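You operate a simulated robot arm through the tools that you are given. There is no shell and no other tool. Be economical: measure what you need, move in short steps, check, and stop when the job is done.

You are at the controls of a simulated two-armed robot. One attempt, no reset.

TASK
Pick up the white brush from the brush stand with one hand, pass it to the other hand and put it on the counter top by the sink. Set down upright: brush.

It is judged by the outcome, as a careful person would: the job done as asked, and still so three seconds after it is handed in. It fails if anything else is knocked over, pushed out of place, dropped, spilled or broken.

THE ROBOT
Two 7-joint arms with two-finger grippers on one trunk, on a base that drives. Base frame: it is fixed to the floor where the robot stands at the start and does not move with it; the origin is under the middle of the robot, x ahead of it, y to its left, z up; the surface under the hand at the start is at about z = 760. Units: mm, rad, N and s.
The left shoulder is at the start at [24, 217, 1105], the right one opposite. With the tool pointing down near the work surface each hand reaches from about 100 to 760 mm from the robot's upright axis, wherever it stands, measured 20 degrees to its own side. Places, roughly: counter top by the sink [-1300, 3200, 900]. Payload 2.2 kg a hand.
Tool frame (each hand has its own): the origin (TCP) lies between the finger pads and is the grasp point; the fingertips stand 19 mm ahead of it; z points along the fingers, y is the line along which they close. The gripper opens to 116 mm. The gripper's body begins 70 mm behind the TCP.
Orientation is told as [roll, pitch, yaw] about the base's x, y, z axes, in that order, counted from this pose: with the fingers straight down and closing along the base's y, the tool's x points along the base's -x, its y along +y and its z along -z.

THE INTERFACE
- The arms move only by the tool play_rows. It takes "left_steps", "right_steps" or both (then of equal length, played together; a hand with none holds still); each is one flat list of numbers, 6 for each row, row after row: the shift along the tool's x, y, z in mm, then the turn, a rotation vector about the tool's x, y, z in rad. In form: [x, y, z, wx, wy, wz, x, y, z, wx, wy, wz, ...]. A call has 1 to 12 rows; each row shifts and turns the commanded pose from where the row before left it, along the tool's axes as they then stand. "left_claw" and "right_claw" are, for a hand that has rows, the opening, from 0 (shut) to 1 (fully open), set as the call begins (left out, the last holds). Rows are played at 5 a second. More than 50 mm and 0.15 rad between two rows, or a gripper value outside its range, and nothing of the call is played. Where a pose cannot be reached the arm comes as near as it can. A force on the tool above 40 N (or 10 N above the force at the start of the call, whichever is more), or a blocked arm, ends the call early, and 0.2 s more pass. Each finger halts on what it meets, pressing with about 29 N; the grip force reading is that of the motor and also rises with nothing between the fingers. The clock runs only during rows and for 0.2 s after the last one: add rows that do not move to give the fingers time. The reply holds the time, the measured pose of the TCP, the force on the tool along the base axes, the opening and the grip force, in the units named above and with some noise, with the torque about the TCP (base axes, N m) and any sound that the robot's microphone picked up.
- Cameras (640 x 400 px; columns grow to the right, rows downward): "scene" is now at [127.6, 28.6, 1291.7]; the picture's right is [0.19, -0.98, 0.00], its down [-0.44, -0.09, -0.89] and it looks along [0.88, 0.17, -0.45] (base axes); focal length 277 px, centre (320, 200). "left" rides on the left gripper at [69, 15, -97] in its tool frame; the picture's right is [-0.21, 0.98, 0.00], its down [-0.76, -0.17, -0.63] and it looks along [-0.62, -0.14, 0.77] (tool axes); focal length 251 px, centre (320, 200). "right" rides on the right gripper at [69, -15, -97] in its tool frame; the picture's right is [0.21, 0.98, 0.00], its down [-0.76, 0.17, -0.63] and it looks along [-0.62, 0.14, 0.77] (tool axes); focal length 251 px, centre (320, 200). There is no depth. A picture from a camera that has moved, and an enlarged one, comes with that camera's place and axes in the base frame and with its lens. The place of the scene camera against the robot may be out by one fixed shift of up to 12 mm in any direction.
- camera(camera): a new picture of that camera. It takes no simulated time.
- raise_lower(by): slides the trunk up (or, below 0, down) by that many mm; the arms and the scene camera ride with it, the base frame stays. It gives what a move gives, with no picture.
- base_move(legs): drives the robot by 1 to 6 legs, each [ahead, left, turn to the left] in mm, mm and rad, along the robot's own axes; the way and the turn of a leg run together, so that a leg with both is an arc; at most 1500 mm and 3.142 rad a leg. The arms and the cameras ride along, it lands a little off, and it stops where it bumps. It gives what a move gives.
- turn_head(pan, tilt): turns the head with the scene camera to pan (to the left, within 1.396 rad either way) and tilt (down, from -0.506 to 1.204), counted from straight ahead of the robot. It gives what a move gives.
- close_up(camera, box): a new picture of the part [left, top, right, bottom] of that camera's present view, enlarged. It takes no simulated time.
- job_done(): hands the job in; it is judged then, once.

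Go step by step. Nothing tells you exact positions but the pictures and the camera data: compare them with the known pose of the tool, close in by small moves and look again before you grip or let go. The budget is 120 turns and 100 pictures, counting those below and the enlarged ones. Unless the task says otherwise, let go and move clear before handing in, and close with one line.

The tools are called after "Call:" by a JSON object that holds its "op" and its "data". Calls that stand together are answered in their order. play_rows: Moves the arms, as the interface text tells. Its arguments: {"type":"object","properties":{"left_steps":{"type":"array"},"left_claw":{"type":"number"},"right_steps":{"type":"array"},"right_claw":{"type":"number"}},"required":[]} The other tools are called the same way: raise_lower (by) slides the trunk up or down; base_move (legs) drives the base; turn_head (pan, tilt) turns the head that bears the scene camera; camera (camera) takes a picture; close_up (camera, box) takes an enlarged picture of a part of a camera's view; job_done () hands the job in.

At the start:

```text
time_s: 0.0
left_tcp_pos: [502.3, 422.0, 1080.8]
left_ee_rot: [-0.001, 0.001, -0.001]
left_force: [0.3, -0.6, -0.3]
left_torque: [-0.01, 0.01, 0.0]
left_width: 116.2
left_gripper_force: 0.0
right_tcp_pos: [529.0, -134.0, 1027.5]
right_ee_rot: [-0.001, 0.002, 0.001]
right_force: [-1.0, -0.8, 0.0]
right_torque: [0.02, 0.01, 0.0]
right_width: 115.9
right_gripper_force: 0.1
trunk travel left (down, up): [-250.0, 240.0]
robot x, y, heading: [0.3, 2.4, -0.003]
head pan, tilt: [0.194, 0.463]
```

scene: 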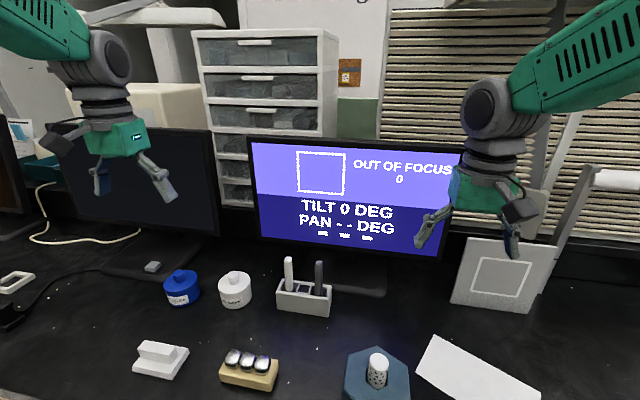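
right: 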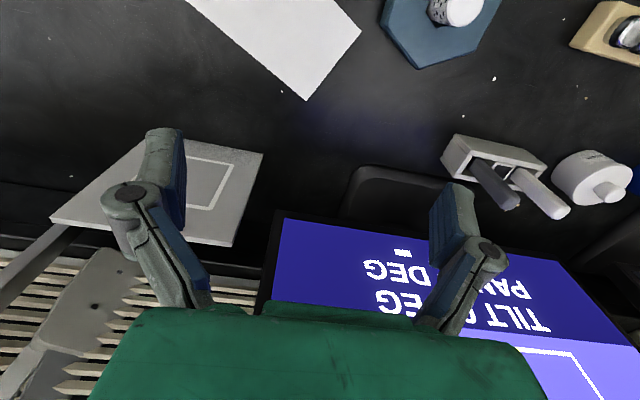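
left: 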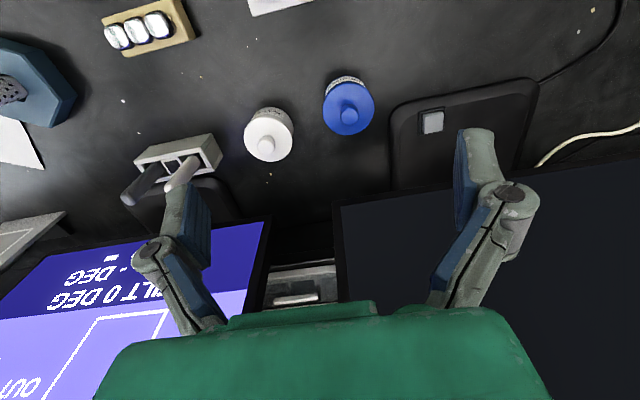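

The brush stand, holding a white and a dark brush, is ahead of the robot, in front of the lit monitor. I'll look closer to measure it.

Call:
{"op": "close_up", "data": {"camera": "scene", "box": [220, 240, 380, 340]}}

Call:
{"op": "close_up", "data": {"camera": "right", "box": [420, 110, 640, 248]}}

Call:
{"op": "close_up", "data": {"camera": "left", "box": [80, 110, 300, 248]}}

```text
4.00 times, centred on (300, 290) of scene
camera zoom: at [127.6, 28.6, 1291.7], right [0.19, -0.98, 0.0], down [-0.44, -0.09, -0.89], along [0.88, 0.17, -0.45], focal length 1110 px, centre (400, -160)
```

zoom: 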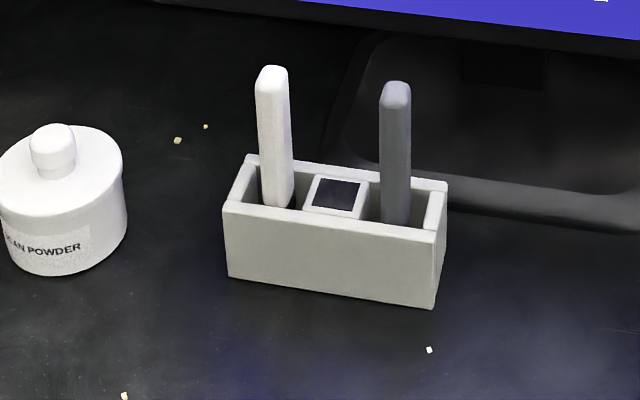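

```text
2.90 times, centred on (530, 179) of right
camera zoom: at [461.0, -149.5, 1124.8], right [-0.21, 0.98, 0.0], down [0.76, 0.17, 0.63], along [0.62, 0.14, -0.78], focal length 729 px, centre (-289, 261)
```

zoom: 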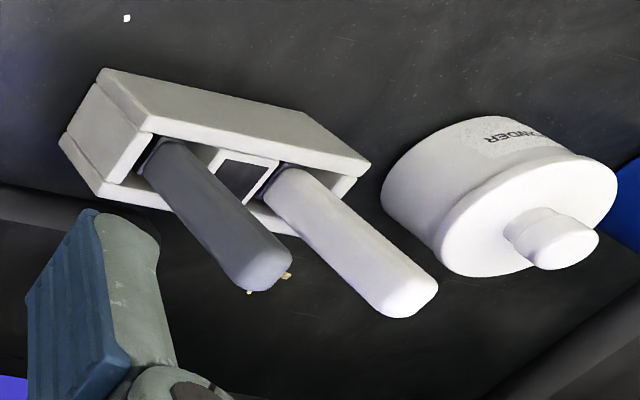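

```text
2.90 times, centred on (190, 179) of left
camera zoom: at [433.6, 437.3, 1178.3], right [0.21, 0.98, 0.0], down [0.76, -0.17, 0.63], along [0.62, -0.14, -0.78], focal length 729 px, centre (697, 261)
```

zoom: 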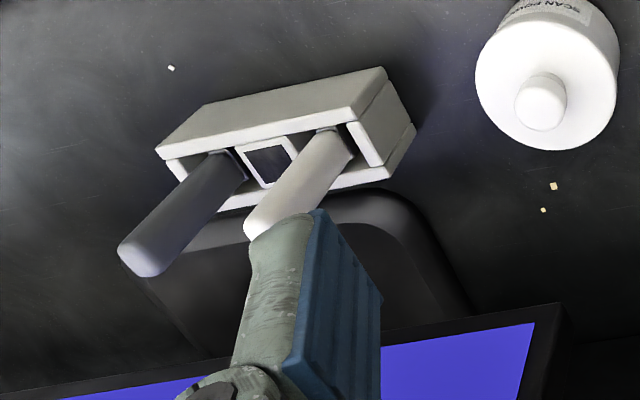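

The white brush handle stands vertical at about (600, 180), with its tip at z≈893 and the stand rim at about 803. I'll have the left hand take it low with tilted fingers, then pass it to the right hand from above. First the left hand goes to a pre-grasp pose.

Call:
{"op": "play_rows", "data": {"left_steps": [3.7, -40.3, 20.2, 0, 0, 0, 3.7, -40.3, 20.2, 0, 0, 0, 3.7, -40.3, 20.2, 0, 0, 0, 3.7, -40.3, 20.2, 0, 0, 0, 3.7, -40.3, 20.2, 0, 0, 0, 3.7, -40.3, 20.2, 0, 0, 0, 0, 0, 0, 0, -0.1333, 0, 0, 0, 0, 0, -0.1333, 0, 0, 0, 0, 0, -0.1333, 0, 0, 0, 0, 0, -0.1333, 0, 0, 0, 0, 0, -0.1333, 0, 0, 0, 0, 0, -0.1333, 0], "left_claw": 0.5}}

Call:
{"op": "camera", "data": {"camera": "left"}}

Call:
{"op": "camera", "data": {"camera": "scene"}}

```text
time_s: 2.6
left_tcp_pos: [478.5, 178.7, 962.5]
left_ee_rot: [0.0, -0.803, 0.0]
left_force: [0.3, -1.1, 0.0]
left_torque: [-0.01, 0.02, -0.02]
left_width: 57.8
left_gripper_force: 0.1
right_tcp_pos: [525.9, -137.7, 1029.6]
right_ee_rot: [0.001, -0.003, -0.001]
right_force: [0.2, 0.4, 0.5]
right_torque: [-0.01, 0.0, -0.01]
right_width: 116.3
right_gripper_force: 0.1
trunk travel left (down, up): [-250.0, 240.0]
robot x, y, heading: [-1.2, -0.8, -0.003]
head pan, tilt: [0.194, 0.463]
```

```text
93 pictures are left
camera left: at [360.1, 193.1, 980.8], right [0.15, 0.98, 0.15], down [0.07, -0.17, 0.98], along [0.99, -0.14, -0.09], focal length 251 px, centre (320, 200)
```

left: 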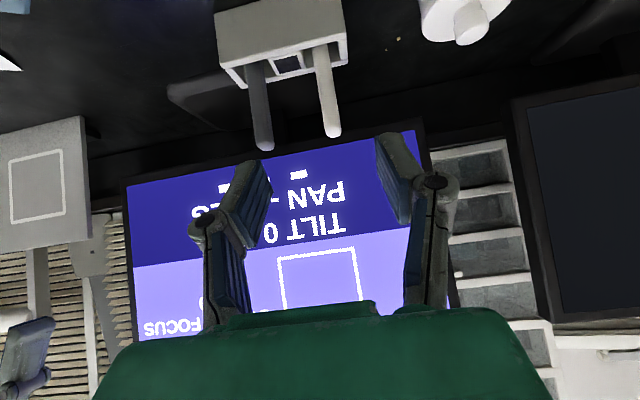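

```text
92 pictures are left
camera scene: at [127.4, 24.0, 1291.9], right [0.17, -0.98, 0.0], down [-0.44, -0.08, -0.89], along [0.88, 0.15, -0.45], focal length 277 px, centre (320, 200)
```

scene: 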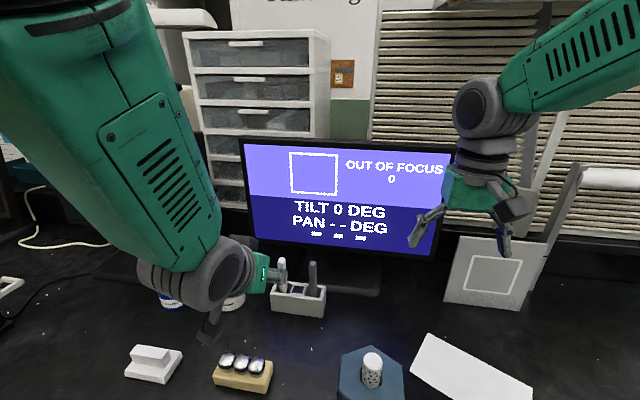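

The measurements agree: brush at about (600, 181). I'll move in along the tool axis, stopping about 55 mm short.

Call:
{"op": "play_rows", "data": {"left_steps": [1.5, 0.7, 40, 0, 0, 0, 1.5, 1, 40, 0, 0, 0, 2, 1, 38, 0, 0, 0, 0, 0, 0, 0, 0, 0]}}

Call:
{"op": "camera", "data": {"camera": "left"}}

Call:
{"op": "close_up", "data": {"camera": "scene", "box": [200, 230, 360, 330]}}

```text
time_s: 3.6
left_tcp_pos: [558.0, 179.8, 877.0]
left_ee_rot: [0.003, -0.8, 0.003]
left_force: [0.1, 0.2, 0.7]
left_torque: [0.04, -0.04, -0.02]
left_width: 58.1
left_gripper_force: 0.1
right_tcp_pos: [524.6, -137.2, 1030.5]
right_ee_rot: [0.002, -0.004, 0.002]
right_force: [0.9, 0.4, 0.6]
right_torque: [0.01, -0.03, -0.01]
right_width: 116.0
right_gripper_force: 0.0
trunk travel left (down, up): [-250.0, 240.0]
robot x, y, heading: [-0.2, 1.0, 0.003]
head pan, tilt: [0.194, 0.463]
```

```text
91 pictures are left
camera left: at [441.4, 195.3, 894.1], right [0.15, 0.98, 0.16], down [0.07, -0.17, 0.98], along [0.99, -0.13, -0.1], focal length 251 px, centre (320, 200)
```

left: 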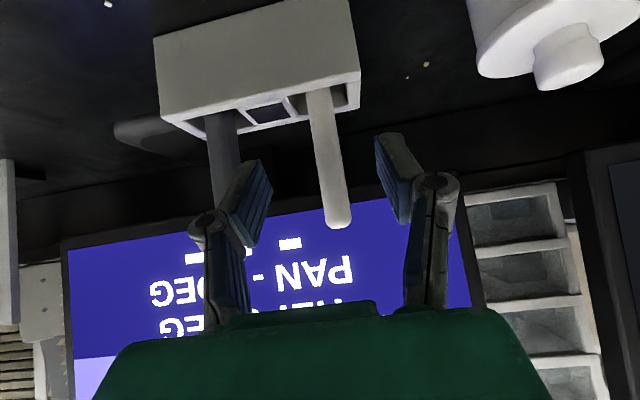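

```text
4.00 times, centred on (280, 280) of scene
camera zoom: at [127.0, 26.0, 1291.8], right [0.19, -0.98, 0.0], down [-0.44, -0.09, -0.89], along [0.88, 0.17, -0.45], focal length 1110 px, centre (480, -120)
```

zoom: 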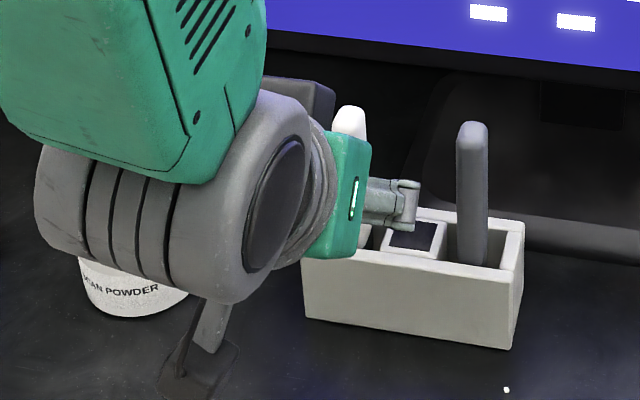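

The view shows the brush about 4–5 mm further left. I'll correct that and finish the approach with the fingers still open.

Call:
{"op": "play_rows", "data": {"left_steps": [0, 2, 20, 0, 0, 0, 0, 2, 20, 0, 0, 0, -1, 0.5, 17, 0, 0, 0, 0, 0, 0, 0, 0, 0]}}

Call:
{"op": "camera", "data": {"camera": "left"}}

Call:
{"op": "camera", "data": {"camera": "right"}}

```text
time_s: 4.6
left_tcp_pos: [600.3, 184.3, 837.2]
left_ee_rot: [0.002, -0.802, -0.003]
left_force: [-0.7, -0.6, 0.2]
left_torque: [0.0, 0.0, -0.01]
left_width: 58.0
left_gripper_force: 0.1
right_tcp_pos: [527.2, -137.1, 1028.9]
right_ee_rot: [0.0, -0.003, 0.0]
right_force: [0.5, 0.1, -0.3]
right_torque: [0.01, -0.02, 0.0]
right_width: 116.0
right_gripper_force: 0.1
trunk travel left (down, up): [-250.0, 240.0]
robot x, y, heading: [-0.1, 1.4, -0.0]
head pan, tilt: [0.194, 0.463]
```

```text
89 pictures are left
camera left: at [483.5, 200.1, 856.1], right [0.15, 0.98, 0.16], down [0.07, -0.17, 0.98], along [0.99, -0.14, -0.09], focal length 251 px, centre (320, 200)
```

left: 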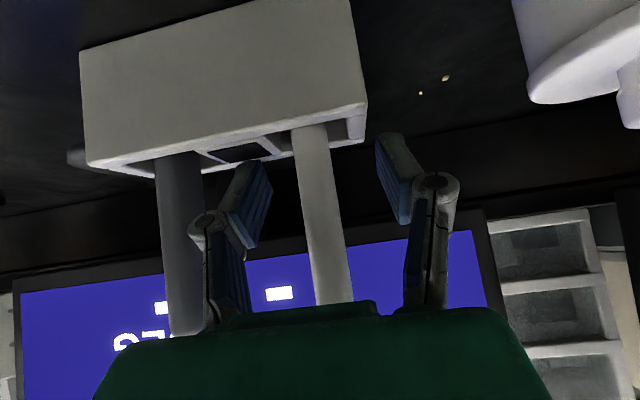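

```text
88 pictures are left
camera right: at [457.3, -151.2, 1126.2], right [-0.22, 0.98, 0.0], down [0.75, 0.17, 0.63], along [0.62, 0.14, -0.77], focal length 251 px, centre (320, 200)
```

right: 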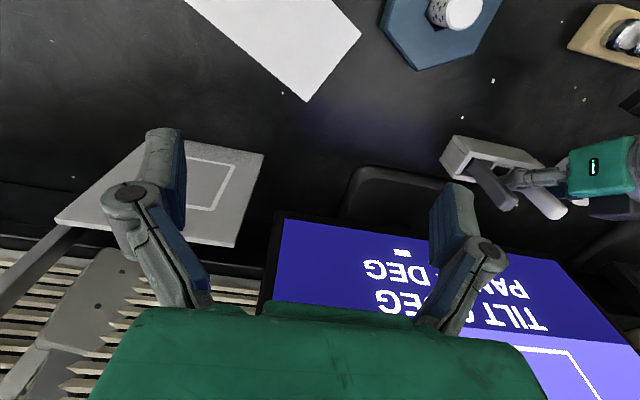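

Call:
{"op": "close_up", "data": {"camera": "right", "box": [430, 110, 640, 241]}}

```text
3.05 times, centred on (535, 176) of right
camera zoom: at [457.3, -151.2, 1126.2], right [-0.22, 0.98, 0.0], down [0.75, 0.17, 0.63], along [0.62, 0.14, -0.77], focal length 766 px, centre (-335, 275)
```

zoom: 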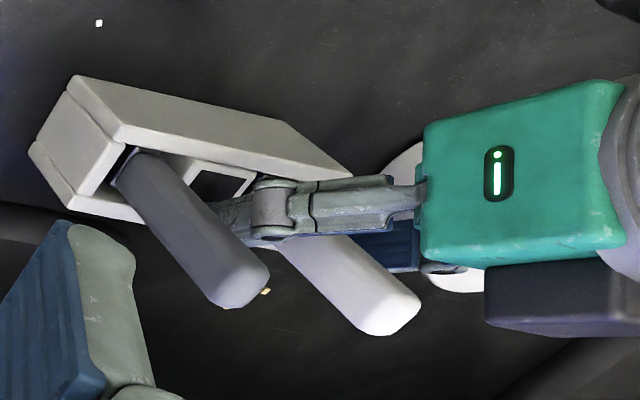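

The fingers straddle the white handle, so I'll close the left gripper.

Call:
{"op": "play_rows", "data": {"left_steps": [0, 0, 0, 0, 0, 0, 0, 0, 0, 0, 0, 0, 0, 0, 0, 0, 0, 0, 0, 0, 0, 0, 0, 0], "left_claw": 0}}

Call:
{"op": "camera", "data": {"camera": "left"}}

```text
time_s: 5.6
left_tcp_pos: [600.8, 184.4, 837.6]
left_ee_rot: [-0.001, -0.803, -0.001]
left_force: [1.2, -0.7, 0.7]
left_torque: [0.02, -0.03, 0.0]
left_width: 16.4
left_gripper_force: 29.2
right_tcp_pos: [526.1, -135.6, 1028.8]
right_ee_rot: [0.001, -0.001, 0.0]
right_force: [0.5, 0.5, -1.2]
right_torque: [-0.01, 0.02, -0.03]
right_width: 116.4
right_gripper_force: 0.1
trunk travel left (down, up): [-250.0, 240.0]
robot x, y, heading: [0.7, -0.7, -0.006]
head pan, tilt: [0.194, 0.463]
```

```text
86 pictures are left
camera left: at [483.8, 199.9, 856.1], right [0.15, 0.98, 0.15], down [0.07, -0.17, 0.98], along [0.99, -0.14, -0.09], focal length 251 px, centre (320, 200)
```

left: 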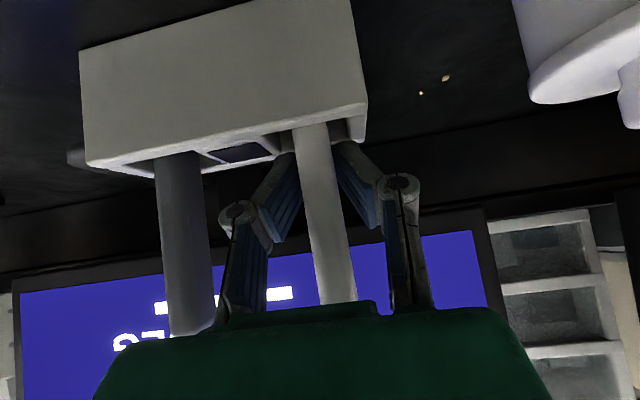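

Gripped at 16.4 mm. I'll lift straight up, gently at first.

Call:
{"op": "play_rows", "data": {"left_steps": [-7.2, 0, -6.95, 0, 0, 0, -7.2, 0, -6.95, 0, 0, 0, -10.8, 0, -10.4, 0, 0, 0, -14.4, 0, -13.9, 0, 0, 0]}}

Call:
{"op": "camera", "data": {"camera": "left"}}

Call:
{"op": "close_up", "data": {"camera": "right", "box": [430, 110, 640, 241]}}

```text
time_s: 6.6
left_tcp_pos: [599.9, 183.4, 893.0]
left_ee_rot: [-0.001, -0.803, 0.001]
left_force: [-0.4, 0.4, -0.2]
left_torque: [0.0, -0.01, 0.0]
left_width: 16.4
left_gripper_force: 29.3
right_tcp_pos: [525.8, -137.2, 1029.5]
right_ee_rot: [0.001, -0.005, -0.001]
right_force: [-0.5, -0.2, 0.5]
right_torque: [-0.01, -0.02, 0.01]
right_width: 116.2
right_gripper_force: 0.0
trunk travel left (down, up): [-250.0, 240.0]
robot x, y, heading: [-1.1, -4.2, 0.002]
head pan, tilt: [0.194, 0.463]
```

```text
85 pictures are left
camera left: at [482.2, 199.6, 910.7], right [0.15, 0.98, 0.15], down [0.07, -0.17, 0.98], along [0.99, -0.14, -0.09], focal length 251 px, centre (320, 200)
```

left: 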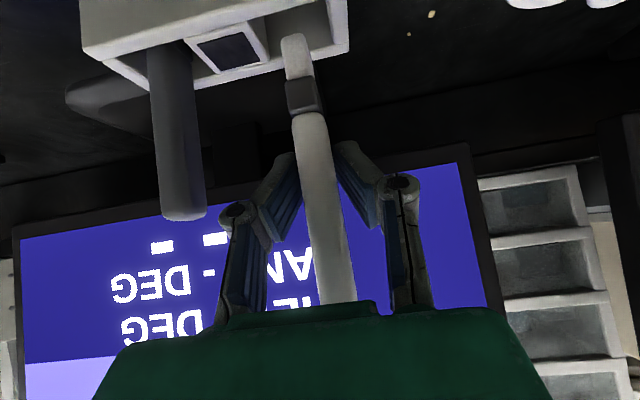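

```text
3.05 times, centred on (535, 176) of right
camera zoom: at [457.2, -151.4, 1126.3], right [-0.21, 0.98, 0.0], down [0.75, 0.17, 0.63], along [0.62, 0.14, -0.77], focal length 766 px, centre (-335, 275)
```

zoom: 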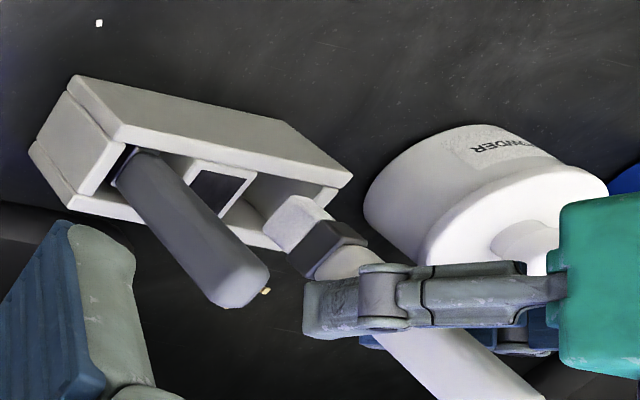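

The brush is coming out, with a collar and white bristle head below. I'll lift it clear and bring it to mid-front for the handover.

Call:
{"op": "play_rows", "data": {"left_steps": [-26, 0, -25, 0, 0, 0, -26, 0, -25, 0, 0, 0, -26, 0, -25, 0, 0, 0, -18, 0, -17.4, 0, 0, 0, 17, -20, -18, 0, 0, 0, 17, -20, -18, 0, 0, 0, 17, -20, -18, 0, 0, 0, 17, -20, -18, 0, 0, 0, 0, 0, 0, 0, 0, 0]}}

Call:
{"op": "camera", "data": {"camera": "scene"}}

Call:
{"op": "camera", "data": {"camera": "right"}}

Call:
{"op": "camera", "data": {"camera": "left"}}

```text
time_s: 8.6
left_tcp_pos: [504.2, 105.7, 1029.2]
left_ee_rot: [-0.027, -0.799, 0.027]
left_force: [1.1, 0.3, -0.4]
left_torque: [-0.01, -0.01, -0.02]
left_width: 16.3
left_gripper_force: 28.3
right_tcp_pos: [527.9, -136.6, 1029.0]
right_ee_rot: [0.002, 0.0, 0.0]
right_force: [0.2, 0.6, -0.3]
right_torque: [-0.02, 0.04, -0.02]
right_width: 116.1
right_gripper_force: 0.0
trunk travel left (down, up): [-250.0, 240.0]
robot x, y, heading: [-0.3, -1.6, -0.003]
head pan, tilt: [0.194, 0.463]
```

```text
83 pictures are left
camera scene: at [130.4, 15.2, 1299.7], right [0.08, -1.0, 0.0], down [-0.37, -0.03, -0.93], along [0.93, 0.07, -0.37], focal length 277 px, centre (320, 200)
```

scene: 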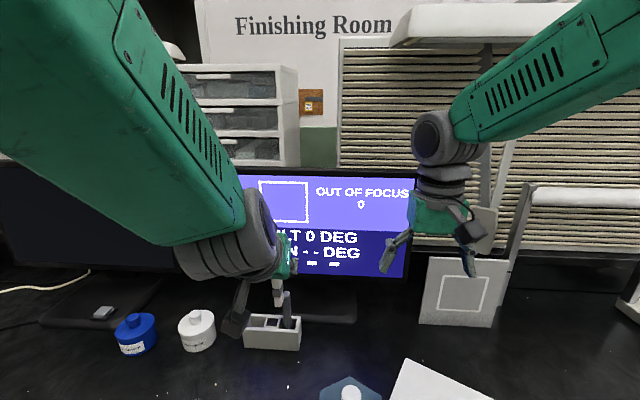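

```text
82 pictures are left
camera right: at [458.6, -151.9, 1125.3], right [-0.21, 0.98, 0.0], down [0.76, 0.17, 0.63], along [0.62, 0.14, -0.77], focal length 251 px, centre (320, 200)
```

right: 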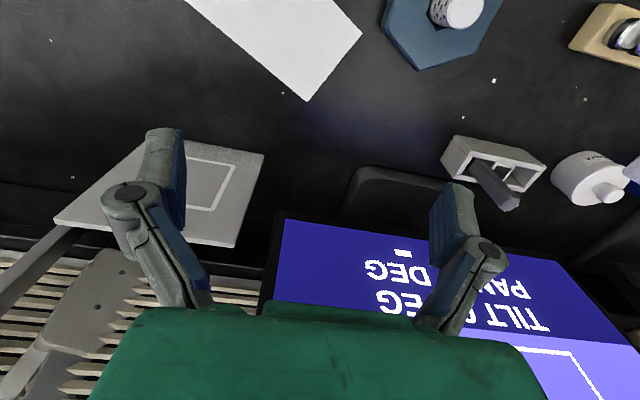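

```text
81 pictures are left
camera left: at [386.3, 120.3, 1047.4], right [0.14, 0.98, 0.13], down [0.08, -0.15, 0.99], along [0.99, -0.13, -0.09], focal length 251 px, centre (320, 200)
```

left: 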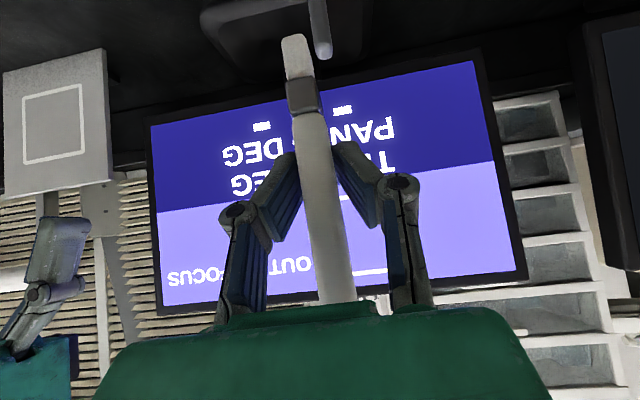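

I'm holding the brush well; it spans about +55 mm above to −77 mm below the left TCP. I'll raise the right hand, bring it over the brush tip, and lean it forward by 0.3 rad so it clears the left wrist.

Call:
{"op": "play_rows", "data": {"right_steps": [0, 0, -40, 0, 0, 0, 0, 0, -40, 0, 0, 0, 0, 0, -40, 0, 0, 0, 0, 0, -40, 0, 0, 0, 4, 40.5, 0, 0, 0, 0, 4, 40.5, 0, 0, 0, 0, 4, 40.5, 0, 0, 0, 0, 4, 40.5, 0, 0, 0, 0, 4, 40.5, 0, 0, 0, 0, 4, 40.5, 0, 0, 0, 0, 0, 0, 0, 0, 0.15, 0, 0, 0, 0, 0, 0.15, 0], "right_claw": 0.45}}

Call:
{"op": "camera", "data": {"camera": "right"}}

Call:
{"op": "camera", "data": {"camera": "scene"}}

```text
time_s: 11.2
left_tcp_pos: [501.4, 109.6, 1031.3]
left_ee_rot: [-0.038, -0.802, 0.032]
left_force: [-1.0, -0.2, 0.0]
left_torque: [0.02, 0.0, 0.02]
left_width: 16.3
left_gripper_force: 29.2
right_tcp_pos: [489.1, 89.3, 1197.6]
right_ee_rot: [0.018, 0.235, -0.003]
right_force: [-0.7, 0.0, 0.9]
right_torque: [-0.05, -0.04, 0.04]
right_width: 52.3
right_gripper_force: 0.1
right hand out of reach, approached as far as the arm can: row 11, 12
trunk travel left (down, up): [-250.0, 240.0]
robot x, y, heading: [-5.1, 0.7, -0.003]
head pan, tilt: [0.194, 0.463]
```

```text
80 pictures are left
camera right: at [445.3, 72.1, 1307.1], right [-0.2, 0.98, 0.07], down [0.88, 0.15, 0.44], along [0.42, 0.15, -0.89], focal length 251 px, centre (320, 200)
```

right: 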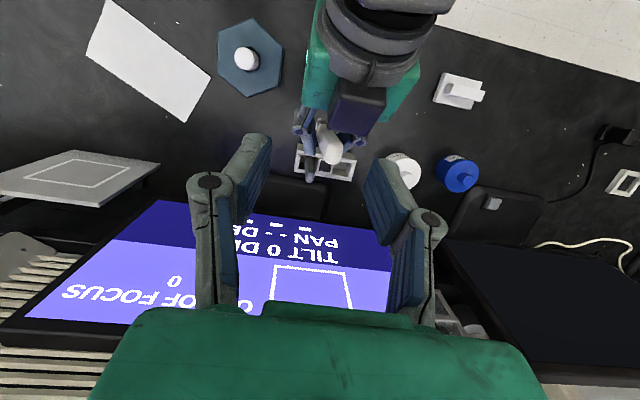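

```text
79 pictures are left
camera scene: at [128.4, 20.2, 1300.1], right [0.07, -1.0, 0.0], down [-0.37, -0.03, -0.93], along [0.93, 0.07, -0.37], focal length 277 px, centre (320, 200)
```

scene: 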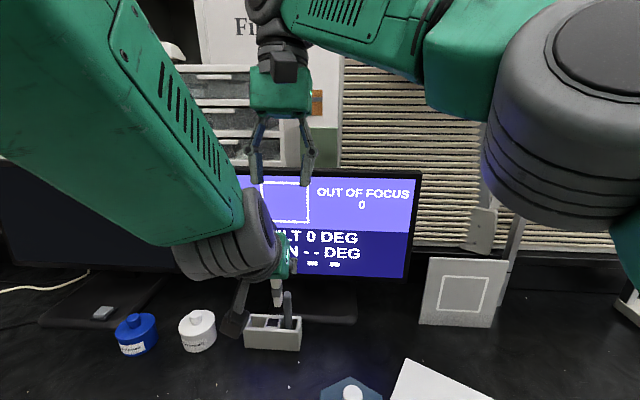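

The right hand can't quite lean that far here. I'll make the same relative angle by tilting the left hand, and the brush with it, while keeping the right hand straight down. I'll also move the left arm outward a little, away from the head.

Call:
{"op": "play_rows", "data": {"left_steps": [11, 20, 10.5, 0, 0, 0, 11, 20, 10.5, 0, 0, 0, 0, 0, 0, 0, -0.133, 0, 0, 0, 0, 0, -0.133, 0, 0, 0, 0, 0, -0.133, 0, 0, 0, 0, 0, 0, 0], "right_steps": [0, 0, 0, 0, -0.15, 0, 0, 0, 0, 0, -0.15, 0, 0, 20, 0, 0, 0, 0, 0, 20, 0, 0, 0, 0, 0, 0, 20, 0, 0, 0, 0, 0, 0, 0, 0, 0]}}

Call:
{"op": "camera", "data": {"camera": "right"}}

Call:
{"op": "camera", "data": {"camera": "scene"}}

Call:
{"op": "camera", "data": {"camera": "left"}}

```text
time_s: 12.8
left_tcp_pos: [498.1, 149.3, 999.4]
left_ee_rot: [-0.007, -1.205, 0.005]
left_force: [0.3, 0.0, -0.8]
left_torque: [-0.01, 0.02, -0.05]
left_width: 16.2
left_gripper_force: 28.9
right_tcp_pos: [505.5, 105.8, 1198.9]
right_ee_rot: [0.068, -0.069, -0.049]
right_force: [-0.2, 0.4, -0.6]
right_torque: [-0.01, -0.02, 0.01]
right_width: 52.1
right_gripper_force: 0.0
trunk travel left (down, up): [-250.0, 240.0]
robot x, y, heading: [1.3, 2.4, -0.0]
head pan, tilt: [0.194, 0.463]
stopped in row 6 (right hand): the arm was blocked; the commanded pose is now the measured one
```

```text
78 pictures are left
camera right: at [429.2, 88.4, 1289.1], right [-0.17, 0.98, 0.05], down [0.72, 0.09, 0.69], along [0.68, 0.15, -0.72], focal length 251 px, centre (320, 200)
```

right: 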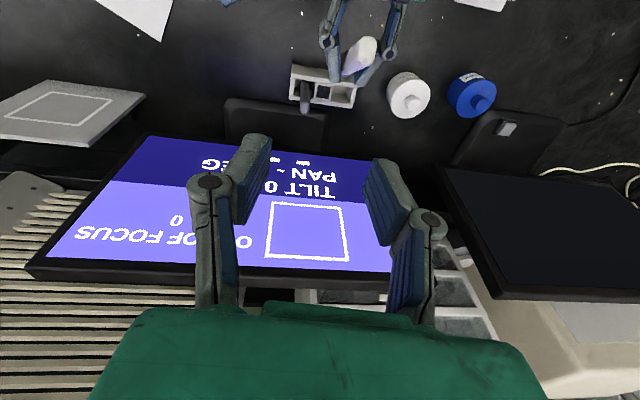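

```text
77 pictures are left
camera scene: at [127.3, 31.1, 1291.7], right [0.19, -0.98, 0.0], down [-0.44, -0.09, -0.89], along [0.88, 0.17, -0.45], focal length 277 px, centre (320, 200)
```

scene: 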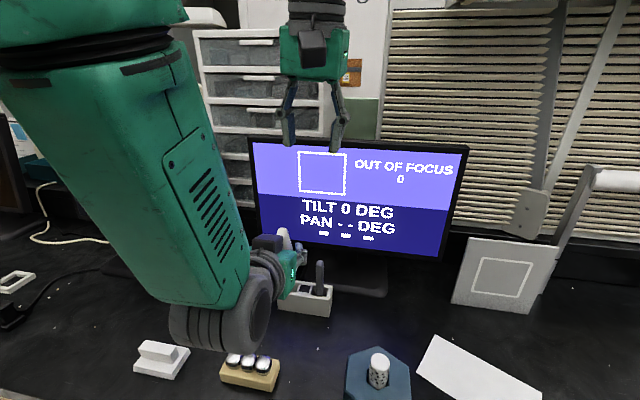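

```text
76 pictures are left
camera left: at [383.4, 164.7, 968.8], right [0.08, 0.98, 0.2], down [-0.32, -0.16, 0.93], along [0.94, -0.14, 0.3], focal length 251 px, centre (320, 200)
```

left: 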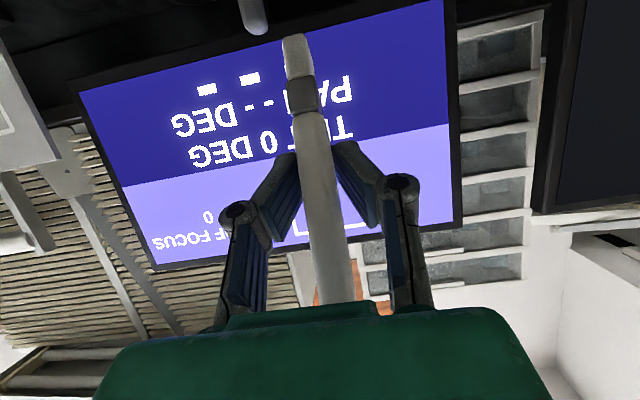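

The head was nudged by the left arm earlier but is now back to normal. The right arm was blocked while high up, so I'll lower it, straighten it, and see how far left it can go.

Call:
{"op": "play_rows", "data": {"right_steps": [0, 0, 25, 0.034, 0.034, -0.025, 0, 0, 25, 0.034, 0.034, -0.025, 0, 0, 15, 0, 0, 0, 0, 0, 0, 0, 0, 0]}}

Call:
{"op": "play_rows", "data": {"right_steps": [0, 15, 0, 0, 0, 0, 0, 15, 0, 0, 0, 0, 0, 0, 0, 0, 0, 0]}}

Call:
{"op": "camera", "data": {"camera": "right"}}

Call:
{"op": "camera", "data": {"camera": "scene"}}

```text
time_s: 14.0
left_tcp_pos: [494.9, 147.2, 999.2]
left_ee_rot: [0.001, -1.208, 0.0]
left_force: [-0.5, -0.6, -0.7]
left_torque: [0.01, 0.03, 0.0]
left_width: 16.5
left_gripper_force: 28.7
right_tcp_pos: [522.2, 79.0, 1155.3]
right_ee_rot: [0.053, -0.004, -0.046]
right_force: [0.8, -0.1, -0.3]
right_torque: [0.02, -0.02, 0.02]
right_width: 52.1
right_gripper_force: 0.1
trunk travel left (down, up): [-250.0, 240.0]
robot x, y, heading: [0.7, -3.6, 0.0]
head pan, tilt: [0.194, 0.463]
stopped in row 4 (right hand): the arm was blocked; the commanded pose is now the measured one
```

```text
time_s: 15.0
left_tcp_pos: [493.0, 147.1, 1001.2]
left_ee_rot: [-0.001, -1.211, -0.001]
left_force: [0.1, -0.1, -0.8]
left_torque: [0.0, -0.01, 0.01]
left_width: 16.3
left_gripper_force: 28.9
right_tcp_pos: [544.0, 81.2, 1177.0]
right_ee_rot: [0.105, 0.004, -0.101]
right_force: [0.4, 0.5, 0.4]
right_torque: [0.02, -0.01, -0.02]
right_width: 52.2
right_gripper_force: 0.1
trunk travel left (down, up): [-250.0, 240.0]
robot x, y, heading: [-1.3, -1.7, -0.003]
head pan, tilt: [0.194, 0.463]
stopped in row 3 (right hand): the arm was blocked; the commanded pose is now the measured one
```

```text
75 pictures are left
camera right: at [472.9, 62.3, 1272.6], right [-0.12, 0.99, 0.1], down [0.76, 0.02, 0.64], along [0.63, 0.15, -0.76], focal length 251 px, centre (320, 200)
```

right: 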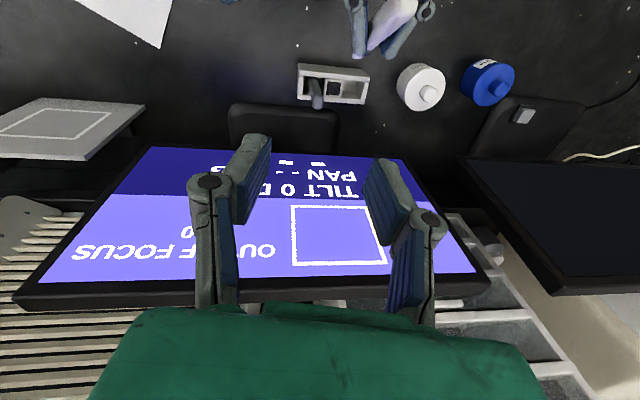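

```text
74 pictures are left
camera scene: at [127.4, 28.5, 1291.7], right [0.19, -0.98, 0.0], down [-0.44, -0.09, -0.89], along [0.88, 0.17, -0.45], focal length 277 px, centre (320, 200)
```

scene: 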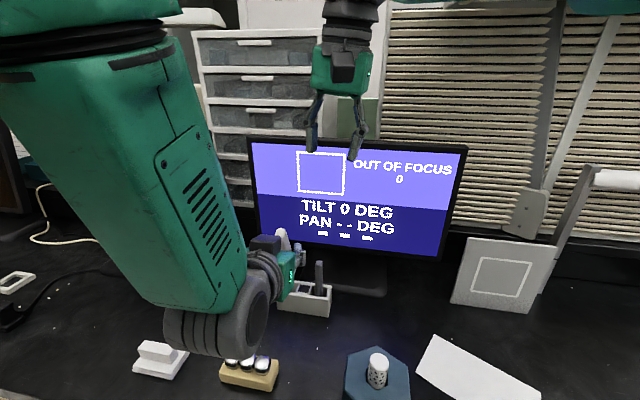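

The right arm keeps getting pushed off. I'll look up to see what is blocking it.

Call:
{"op": "turn_head", "data": {"pan": -0.2, "tilt": -0.2}}

Call:
{"op": "camera", "data": {"camera": "scene"}}

```text
time_s: 16.0
left_tcp_pos: [493.0, 147.5, 1000.7]
left_ee_rot: [0.0, -1.209, 0.001]
left_force: [0.9, -1.0, -0.7]
left_torque: [0.03, 0.02, -0.02]
left_width: 16.3
left_gripper_force: 28.9
right_tcp_pos: [542.8, 81.2, 1178.9]
right_ee_rot: [0.11, 0.0, -0.099]
right_force: [-0.4, -0.2, -0.3]
right_torque: [0.0, 0.0, -0.02]
right_width: 52.1
right_gripper_force: 0.1
trunk travel left (down, up): [-250.0, 240.0]
robot x, y, heading: [1.0, 1.8, 0.004]
head pan, tilt: [-0.201, -0.201]
```

```text
73 pictures are left
camera scene: at [119.3, -5.8, 1352.0], right [-0.2, -0.98, 0.0], down [0.19, -0.04, -0.98], along [0.96, -0.19, 0.2], focal length 277 px, centre (320, 200)
```

scene: 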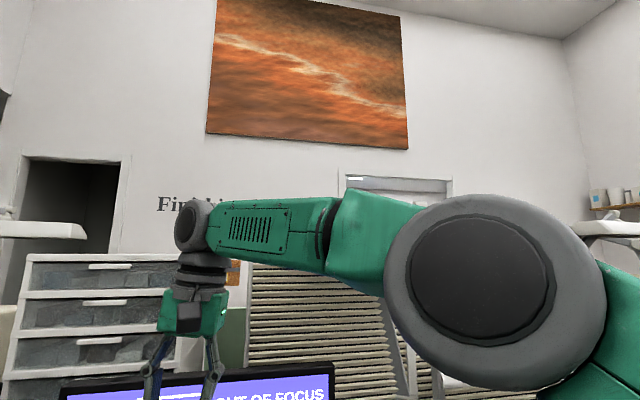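

The right elbow sits close to the head, so I need more forward reach for the handover. I'll bring the right hand back to its own side, back the robot away from the bench and look to the left.

Call:
{"op": "play_rows", "data": {"right_steps": [0, -40, 0, -0.05, 0, 0.05, 0, -40, 0, -0.05, 0, 0.05, 0, -40, 0, 0, 0, 0, 0, -40, 0, 0, 0, 0, 0, 0, 0, 0, 0, 0]}}

Call:
{"op": "turn_head", "data": {"pan": 1.39, "tilt": 0.4}}

Call:
{"op": "camera", "data": {"camera": "scene"}}

Call:
{"op": "turn_head", "data": {"pan": -1.39, "tilt": 0.5}}

Call:
{"op": "camera", "data": {"camera": "scene"}}

```text
time_s: 17.2
left_tcp_pos: [493.9, 147.2, 1001.5]
left_ee_rot: [0.001, -1.209, -0.001]
left_force: [-0.1, 0.0, -1.0]
left_torque: [-0.01, -0.01, 0.0]
left_width: 16.2
left_gripper_force: 29.0
right_tcp_pos: [517.7, -72.4, 1151.0]
right_ee_rot: [0.202, 0.013, -0.195]
right_force: [0.9, 0.1, -0.3]
right_torque: [0.01, -0.01, 0.02]
right_width: 52.3
right_gripper_force: 0.0
trunk travel left (down, up): [-250.0, 240.0]
robot x, y, heading: [-0.4, 2.4, -0.0]
head pan, tilt: [-0.201, -0.201]
```

```text
time_s: 18.9
left_tcp_pos: [493.4, 145.6, 1002.1]
left_ee_rot: [0.002, -1.212, -0.003]
left_force: [0.1, 0.6, -0.5]
left_torque: [0.04, 0.02, 0.04]
left_width: 16.3
left_gripper_force: 28.9
right_tcp_pos: [516.8, -72.3, 1151.7]
right_ee_rot: [0.204, 0.013, -0.194]
right_force: [-0.5, -0.2, -0.5]
right_torque: [0.0, -0.03, -0.01]
right_width: 52.1
right_gripper_force: 0.0
trunk travel left (down, up): [-250.0, 240.0]
robot x, y, heading: [2.7, -0.0, 0.004]
head pan, tilt: [1.389, 0.4]
```

```text
72 pictures are left
camera scene: at [53.9, 100.4, 1297.9], right [0.98, -0.18, 0.0], down [-0.07, -0.38, -0.92], along [0.17, 0.91, -0.39], focal length 277 px, centre (320, 200)
```

scene: 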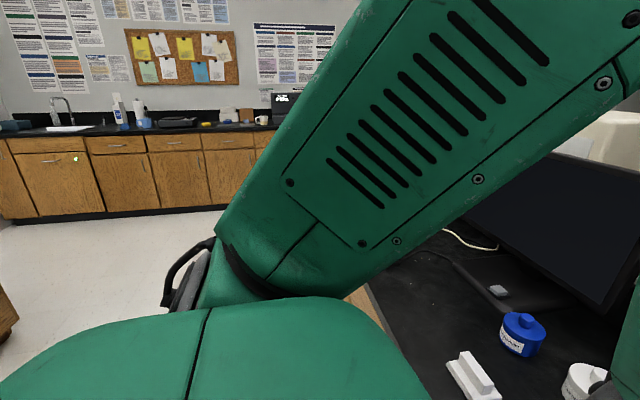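

```text
time_s: 21.4
left_tcp_pos: [493.5, 145.9, 1000.8]
left_ee_rot: [0.003, -1.212, -0.004]
left_force: [0.3, 0.8, -0.7]
left_torque: [0.02, 0.0, 0.0]
left_width: 16.4
left_gripper_force: 29.1
right_tcp_pos: [516.4, -72.6, 1152.3]
right_ee_rot: [0.204, 0.013, -0.194]
right_force: [0.0, 0.2, 0.2]
right_torque: [0.03, -0.01, -0.02]
right_width: 52.4
right_gripper_force: 0.0
trunk travel left (down, up): [-250.0, 240.0]
robot x, y, heading: [-2.8, -0.9, 0.003]
head pan, tilt: [-1.389, 0.499]
```

```text
71 pictures are left
camera scene: at [53.5, -80.3, 1288.7], right [-0.98, -0.18, 0.0], down [-0.09, 0.47, -0.88], along [0.16, -0.86, -0.48], focal length 277 px, centre (320, 200)
```

scene: 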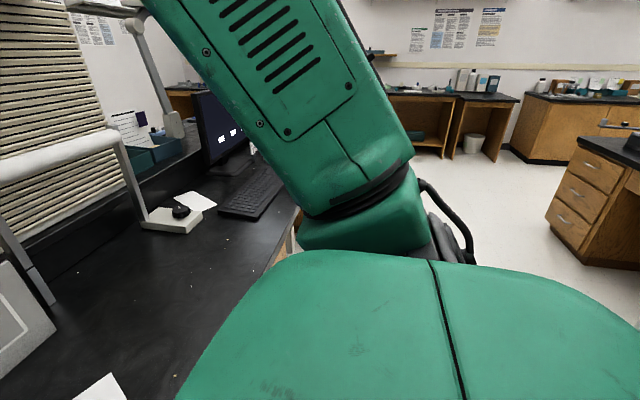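

The room is clear behind, and the sink counter is on the left wall. I'll back away 300 mm and then extend both arms for the handover.

Call:
{"op": "base_move", "data": {"legs": [[-300, 0, 0]]}}

Call:
{"op": "turn_head", "data": {"pan": 0.1, "tilt": 0.4}}

Call:
{"op": "play_rows", "data": {"right_steps": [0, -15, 0, 0.1, 0, -0.1, 0, -15, 0, 0.1, 0, -0.1, 0, 0, 0, 0, 0, 0, -30, 0, 0, 0, 0, 0, -30, 0, 0, 0, 0, 0, -30, 0, 0, 0, 0, 0, -30, 0, 0, 0, 0, 0, 0, 0, 0, 0, 0, 0]}}

Call:
{"op": "camera", "data": {"camera": "scene"}}

```text
time_s: 23.4
left_tcp_pos: [186.6, 144.6, 1001.2]
left_ee_rot: [0.003, -1.212, -0.007]
left_force: [0.0, 0.0, -1.1]
left_torque: [0.01, 0.02, 0.0]
left_width: 16.4
left_gripper_force: 29.6
right_tcp_pos: [209.3, -74.6, 1152.2]
right_ee_rot: [0.205, 0.013, -0.202]
right_force: [-0.5, 0.2, -0.4]
right_torque: [0.0, -0.01, 0.0]
right_width: 52.0
right_gripper_force: 0.1
trunk travel left (down, up): [-250.0, 240.0]
robot x, y, heading: [-304.7, 1.7, -0.006]
head pan, tilt: [-1.389, 0.499]
```

```text
time_s: 25.0
left_tcp_pos: [185.1, 144.3, 1003.4]
left_ee_rot: [0.002, -1.213, -0.008]
left_force: [-0.2, 0.0, -0.4]
left_torque: [0.02, -0.02, -0.03]
left_width: 16.7
left_gripper_force: 29.2
right_tcp_pos: [207.4, -75.4, 1152.7]
right_ee_rot: [0.205, 0.011, -0.201]
right_force: [0.6, 0.3, 0.1]
right_torque: [-0.04, -0.02, 0.01]
right_width: 52.3
right_gripper_force: 0.1
trunk travel left (down, up): [-250.0, 240.0]
robot x, y, heading: [-308.0, 0.1, -0.007]
head pan, tilt: [0.099, 0.4]
```

```text
time_s: 26.8
left_tcp_pos: [183.2, 143.9, 1004.0]
left_ee_rot: [0.002, -1.215, -0.007]
left_force: [-0.4, -0.3, -0.4]
left_torque: [0.01, -0.01, 0.01]
left_width: 16.5
left_gripper_force: 28.9
right_tcp_pos: [322.8, -104.0, 1153.1]
right_ee_rot: [0.003, -0.011, -0.001]
right_force: [-0.1, -1.0, 0.7]
right_torque: [0.0, -0.01, -0.01]
right_width: 52.4
right_gripper_force: 0.1
trunk travel left (down, up): [-250.0, 240.0]
robot x, y, heading: [-306.5, 2.6, -0.007]
head pan, tilt: [0.099, 0.4]
```

```text
70 pictures are left
camera scene: at [-177.8, 18.9, 1297.7], right [0.09, -1.0, 0.0], down [-0.39, -0.04, -0.92], along [0.92, 0.09, -0.39], focal length 277 px, centre (320, 200)
```

scene: 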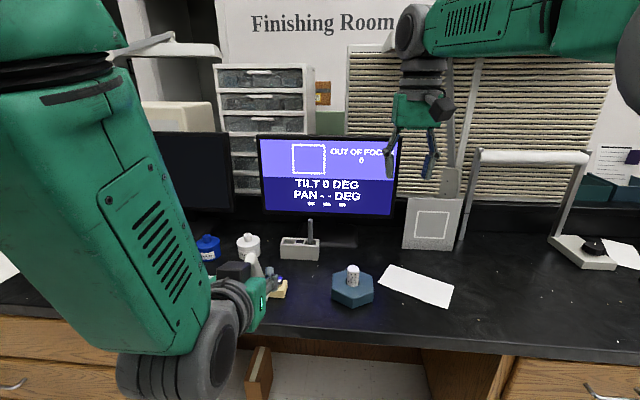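

Now I'll extend the left hand to about (300, 70, 1004).

Call:
{"op": "play_rows", "data": {"left_steps": [-8.3, -10, 21.9, 0, 0, 0, -8.3, -16, 21.9, 0, 0, 0, -8.3, -16, 21.9, 0, 0, 0, -8.3, -16, 21.9, 0, 0, 0, -8.3, -16, 21.9, 0, 0, 0, 0, 0, 0, 0, 0, 0]}}

Call:
{"op": "camera", "data": {"camera": "scene"}}

Call:
{"op": "camera", "data": {"camera": "right"}}

```text
time_s: 28.4
left_tcp_pos: [309.5, 89.6, 1037.1]
left_ee_rot: [-0.217, -1.236, 0.244]
left_force: [-0.9, -0.1, 0.5]
left_torque: [-0.01, -0.03, -0.03]
left_width: 16.6
left_gripper_force: 29.0
right_tcp_pos: [319.8, -104.1, 1156.3]
right_ee_rot: [0.003, -0.014, -0.002]
right_force: [0.2, -0.1, 0.0]
right_torque: [0.02, 0.01, -0.03]
right_width: 52.3
right_gripper_force: 0.1
trunk travel left (down, up): [-250.0, 240.0]
robot x, y, heading: [-304.3, 5.2, -0.007]
head pan, tilt: [0.099, 0.4]
stopped in row 6 (left hand): the arm was blocked; the commanded pose is now the measured one
```

```text
69 pictures are left
camera scene: at [-176.5, 18.9, 1297.6], right [0.09, -1.0, 0.0], down [-0.39, -0.04, -0.92], along [0.92, 0.09, -0.39], focal length 277 px, centre (320, 200)
```

scene: 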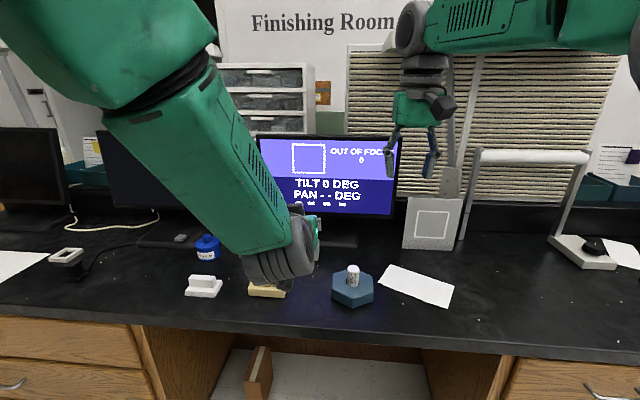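

```text
68 pictures are left
camera right: at [250.9, -118.4, 1251.9], right [-0.21, 0.98, 0.0], down [0.75, 0.16, 0.64], along [0.63, 0.14, -0.77], focal length 251 px, centre (320, 200)
```

right: 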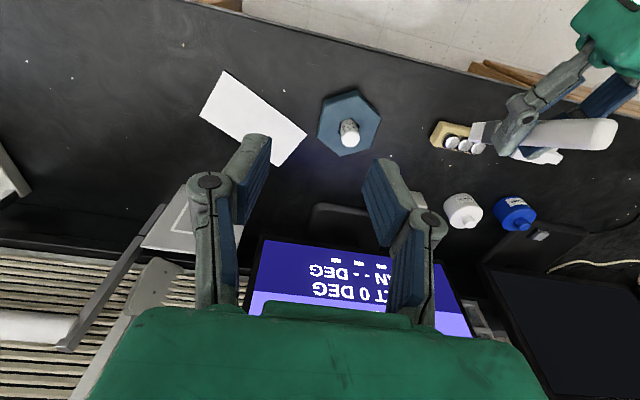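

Both arms get crowded when reaching straight across. I'll point the left hand inward from the left, fingers towards the robot's right, which keeps both elbows out. I'll straighten it first, then yaw it.

Call:
{"op": "play_rows", "data": {"left_steps": [0, 25, 0, 0, 0.147, 0.025, 0, 25, 0, 0, 0.147, 0.025, 0, 25, 0, 0, 0.147, 0.025, 0, 0, 0, 0.1036, 0, 0.1007, 0, 0, 0, 0.1036, 0, 0.1007, 0, 0, 0, 0.1036, 0, 0.1007, 0, 0, 0, 0.1036, 0, 0.1007, 0, 0, 0, 0.1036, 0, 0.1007, 0, 0, 0, 0.1036, 0, 0.1007, 0, 0, 0, 0.1036, 0, 0.1007, 0, 0, 0, 0, 0, 0]}}

Call:
{"op": "camera", "data": {"camera": "scene"}}

Call:
{"op": "camera", "data": {"camera": "right"}}

```text
time_s: 30.8
left_tcp_pos: [307.1, 162.6, 1034.4]
left_ee_rot: [0.002, -0.805, -1.022]
left_force: [-0.5, -0.4, -0.1]
left_torque: [0.0, -0.02, -0.04]
left_width: 16.3
left_gripper_force: 29.1
right_tcp_pos: [320.0, -101.9, 1155.1]
right_ee_rot: [0.001, -0.014, -0.001]
right_force: [-0.9, -0.5, 0.2]
right_torque: [0.0, -0.02, 0.01]
right_width: 52.0
right_gripper_force: 0.1
trunk travel left (down, up): [-250.0, 240.0]
robot x, y, heading: [-309.7, 0.6, -0.007]
head pan, tilt: [0.099, 0.4]
```

```text
67 pictures are left
camera scene: at [-175.8, 21.6, 1297.5], right [0.09, -1.0, 0.0], down [-0.39, -0.04, -0.92], along [0.92, 0.09, -0.39], focal length 277 px, centre (320, 200)
```

scene: 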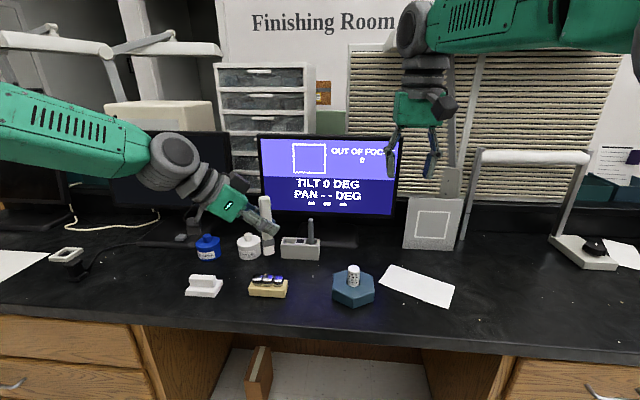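

```text
66 pictures are left
camera right: at [251.5, -117.3, 1251.7], right [-0.21, 0.98, 0.0], down [0.75, 0.16, 0.64], along [0.63, 0.14, -0.77], focal length 251 px, centre (320, 200)
```

right: 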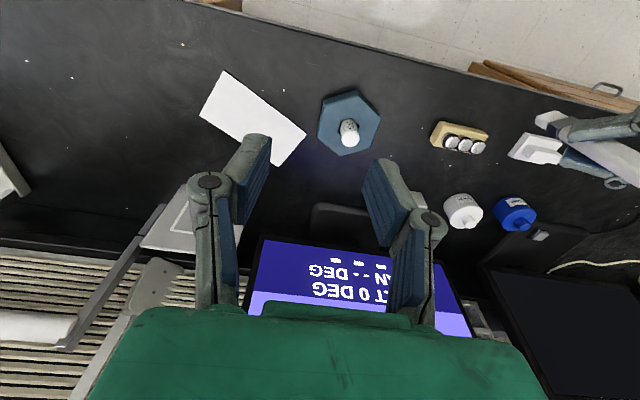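

The brush is vertical and clearly visible. Next I'll finish yawing the left hand to point right, and turn the right hand so its fingers close along x with its camera on the outside.

Call:
{"op": "play_rows", "data": {"left_steps": [0, 0, 0, 0.0982, 0, 0.0955, 0, 0, 0, 0.0982, 0, 0.0955, 0, 0, 0, 0.0982, 0, 0.0955, 0, 0, 0, 0.0982, 0, 0.0955, 0, 0, 0, 0, 0, 0, -20, 0, 20.5, 0, 0, 0, -20, 0, 20.5, 0, 0, 0, -20, 0, 20.5, 0, 0, 0, 0, 0, 0, 0, 0, 0, 0, 0, 0, 0, 0, 0, 0, 0, 0, 0, 0, 0], "right_steps": [0, 0, 0, 0, 0, -0.1428, 0, 0, 0, 0, 0, -0.1428, 0, 0, 0, 0, 0, -0.1428, 0, 0, 0, 0, 0, -0.1428, 0, 0, 0, 0, 0, -0.1428, 0, 0, 0, 0, 0, -0.1428, 0, 0, 0, 0, 0, -0.1428, 0, 0, 0, 0, 0, -0.1428, 0, 0, 0, 0, 0, -0.1428, 0, 0, 0, 0, 0, -0.1428, 0, 0, 0, 0, 0, -0.1428]}}

Call:
{"op": "camera", "data": {"camera": "scene"}}

Call:
{"op": "camera", "data": {"camera": "right"}}

```text
time_s: 33.2
left_tcp_pos: [308.8, 77.4, 1035.5]
left_ee_rot: [0.005, -0.804, -1.569]
left_force: [-0.5, -0.6, -1.2]
left_torque: [-0.01, -0.01, 0.0]
left_width: 16.6
left_gripper_force: 28.9
right_tcp_pos: [321.6, -102.8, 1154.5]
right_ee_rot: [-0.015, -0.002, 1.575]
right_force: [-0.3, -0.7, -0.2]
right_torque: [0.03, -0.01, -0.01]
right_width: 52.1
right_gripper_force: 0.1
trunk travel left (down, up): [-250.0, 240.0]
robot x, y, heading: [-300.3, 0.4, -0.005]
head pan, tilt: [0.099, 0.4]
```

```text
65 pictures are left
camera scene: at [-174.8, 20.9, 1297.3], right [0.09, -1.0, 0.0], down [-0.39, -0.04, -0.92], along [0.92, 0.09, -0.39], focal length 277 px, centre (320, 200)
```

scene: 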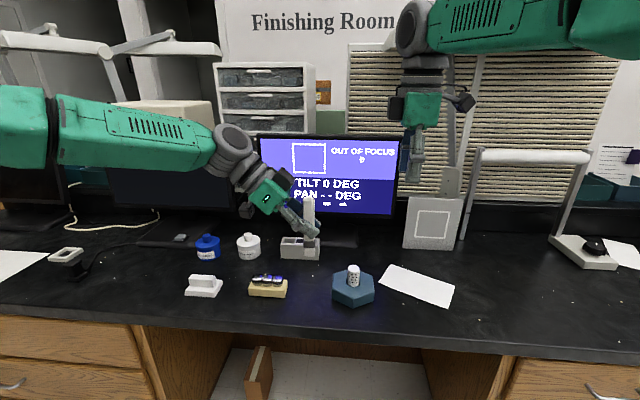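

```text
64 pictures are left
camera right: at [336.6, -171.1, 1252.5], right [-0.98, -0.22, -0.01], down [-0.18, 0.75, 0.63], along [-0.13, 0.62, -0.77], focal length 251 px, centre (320, 200)
```

right: 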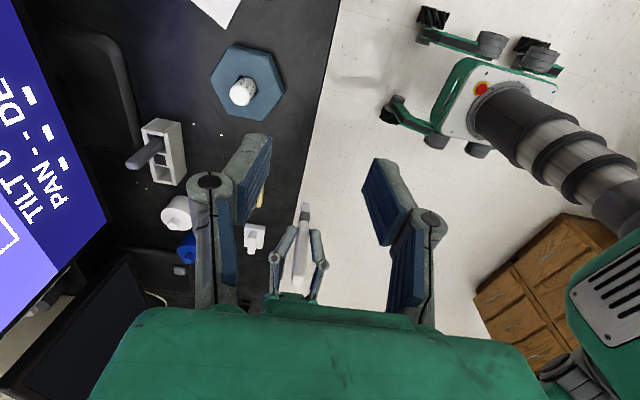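

Call:
{"op": "close_up", "data": {"camera": "scene", "box": [230, 160, 390, 260]}}

Call:
{"op": "close_up", "data": {"camera": "right", "box": [240, 190, 352, 260]}}

```text
4.00 times, centred on (310, 210) of scene
camera zoom: at [-174.8, 20.9, 1297.3], right [0.09, -1.0, 0.0], down [-0.39, -0.04, -0.92], along [0.92, 0.09, -0.39], focal length 1110 px, centre (360, 160)
```

zoom: 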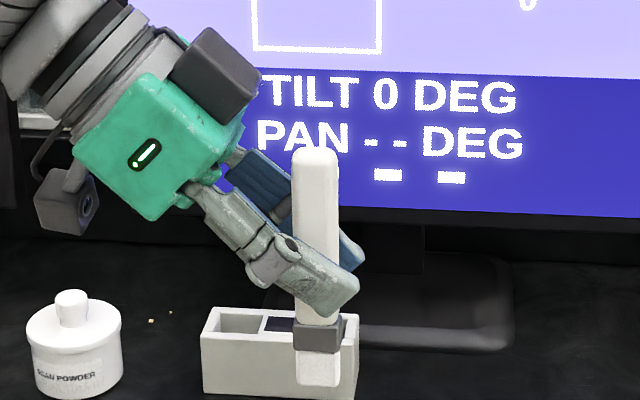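

```text
5.71 times, centred on (296, 225) of right
camera zoom: at [336.6, -171.1, 1252.5], right [-0.98, -0.22, -0.01], down [-0.18, 0.75, 0.63], along [-0.13, 0.62, -0.77], focal length 1437 px, centre (457, 57)
```

zoom: 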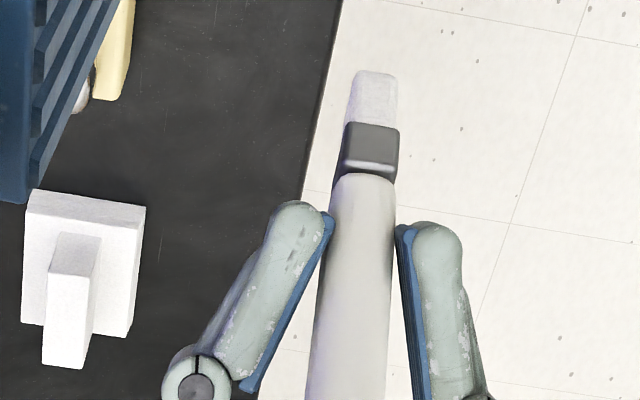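

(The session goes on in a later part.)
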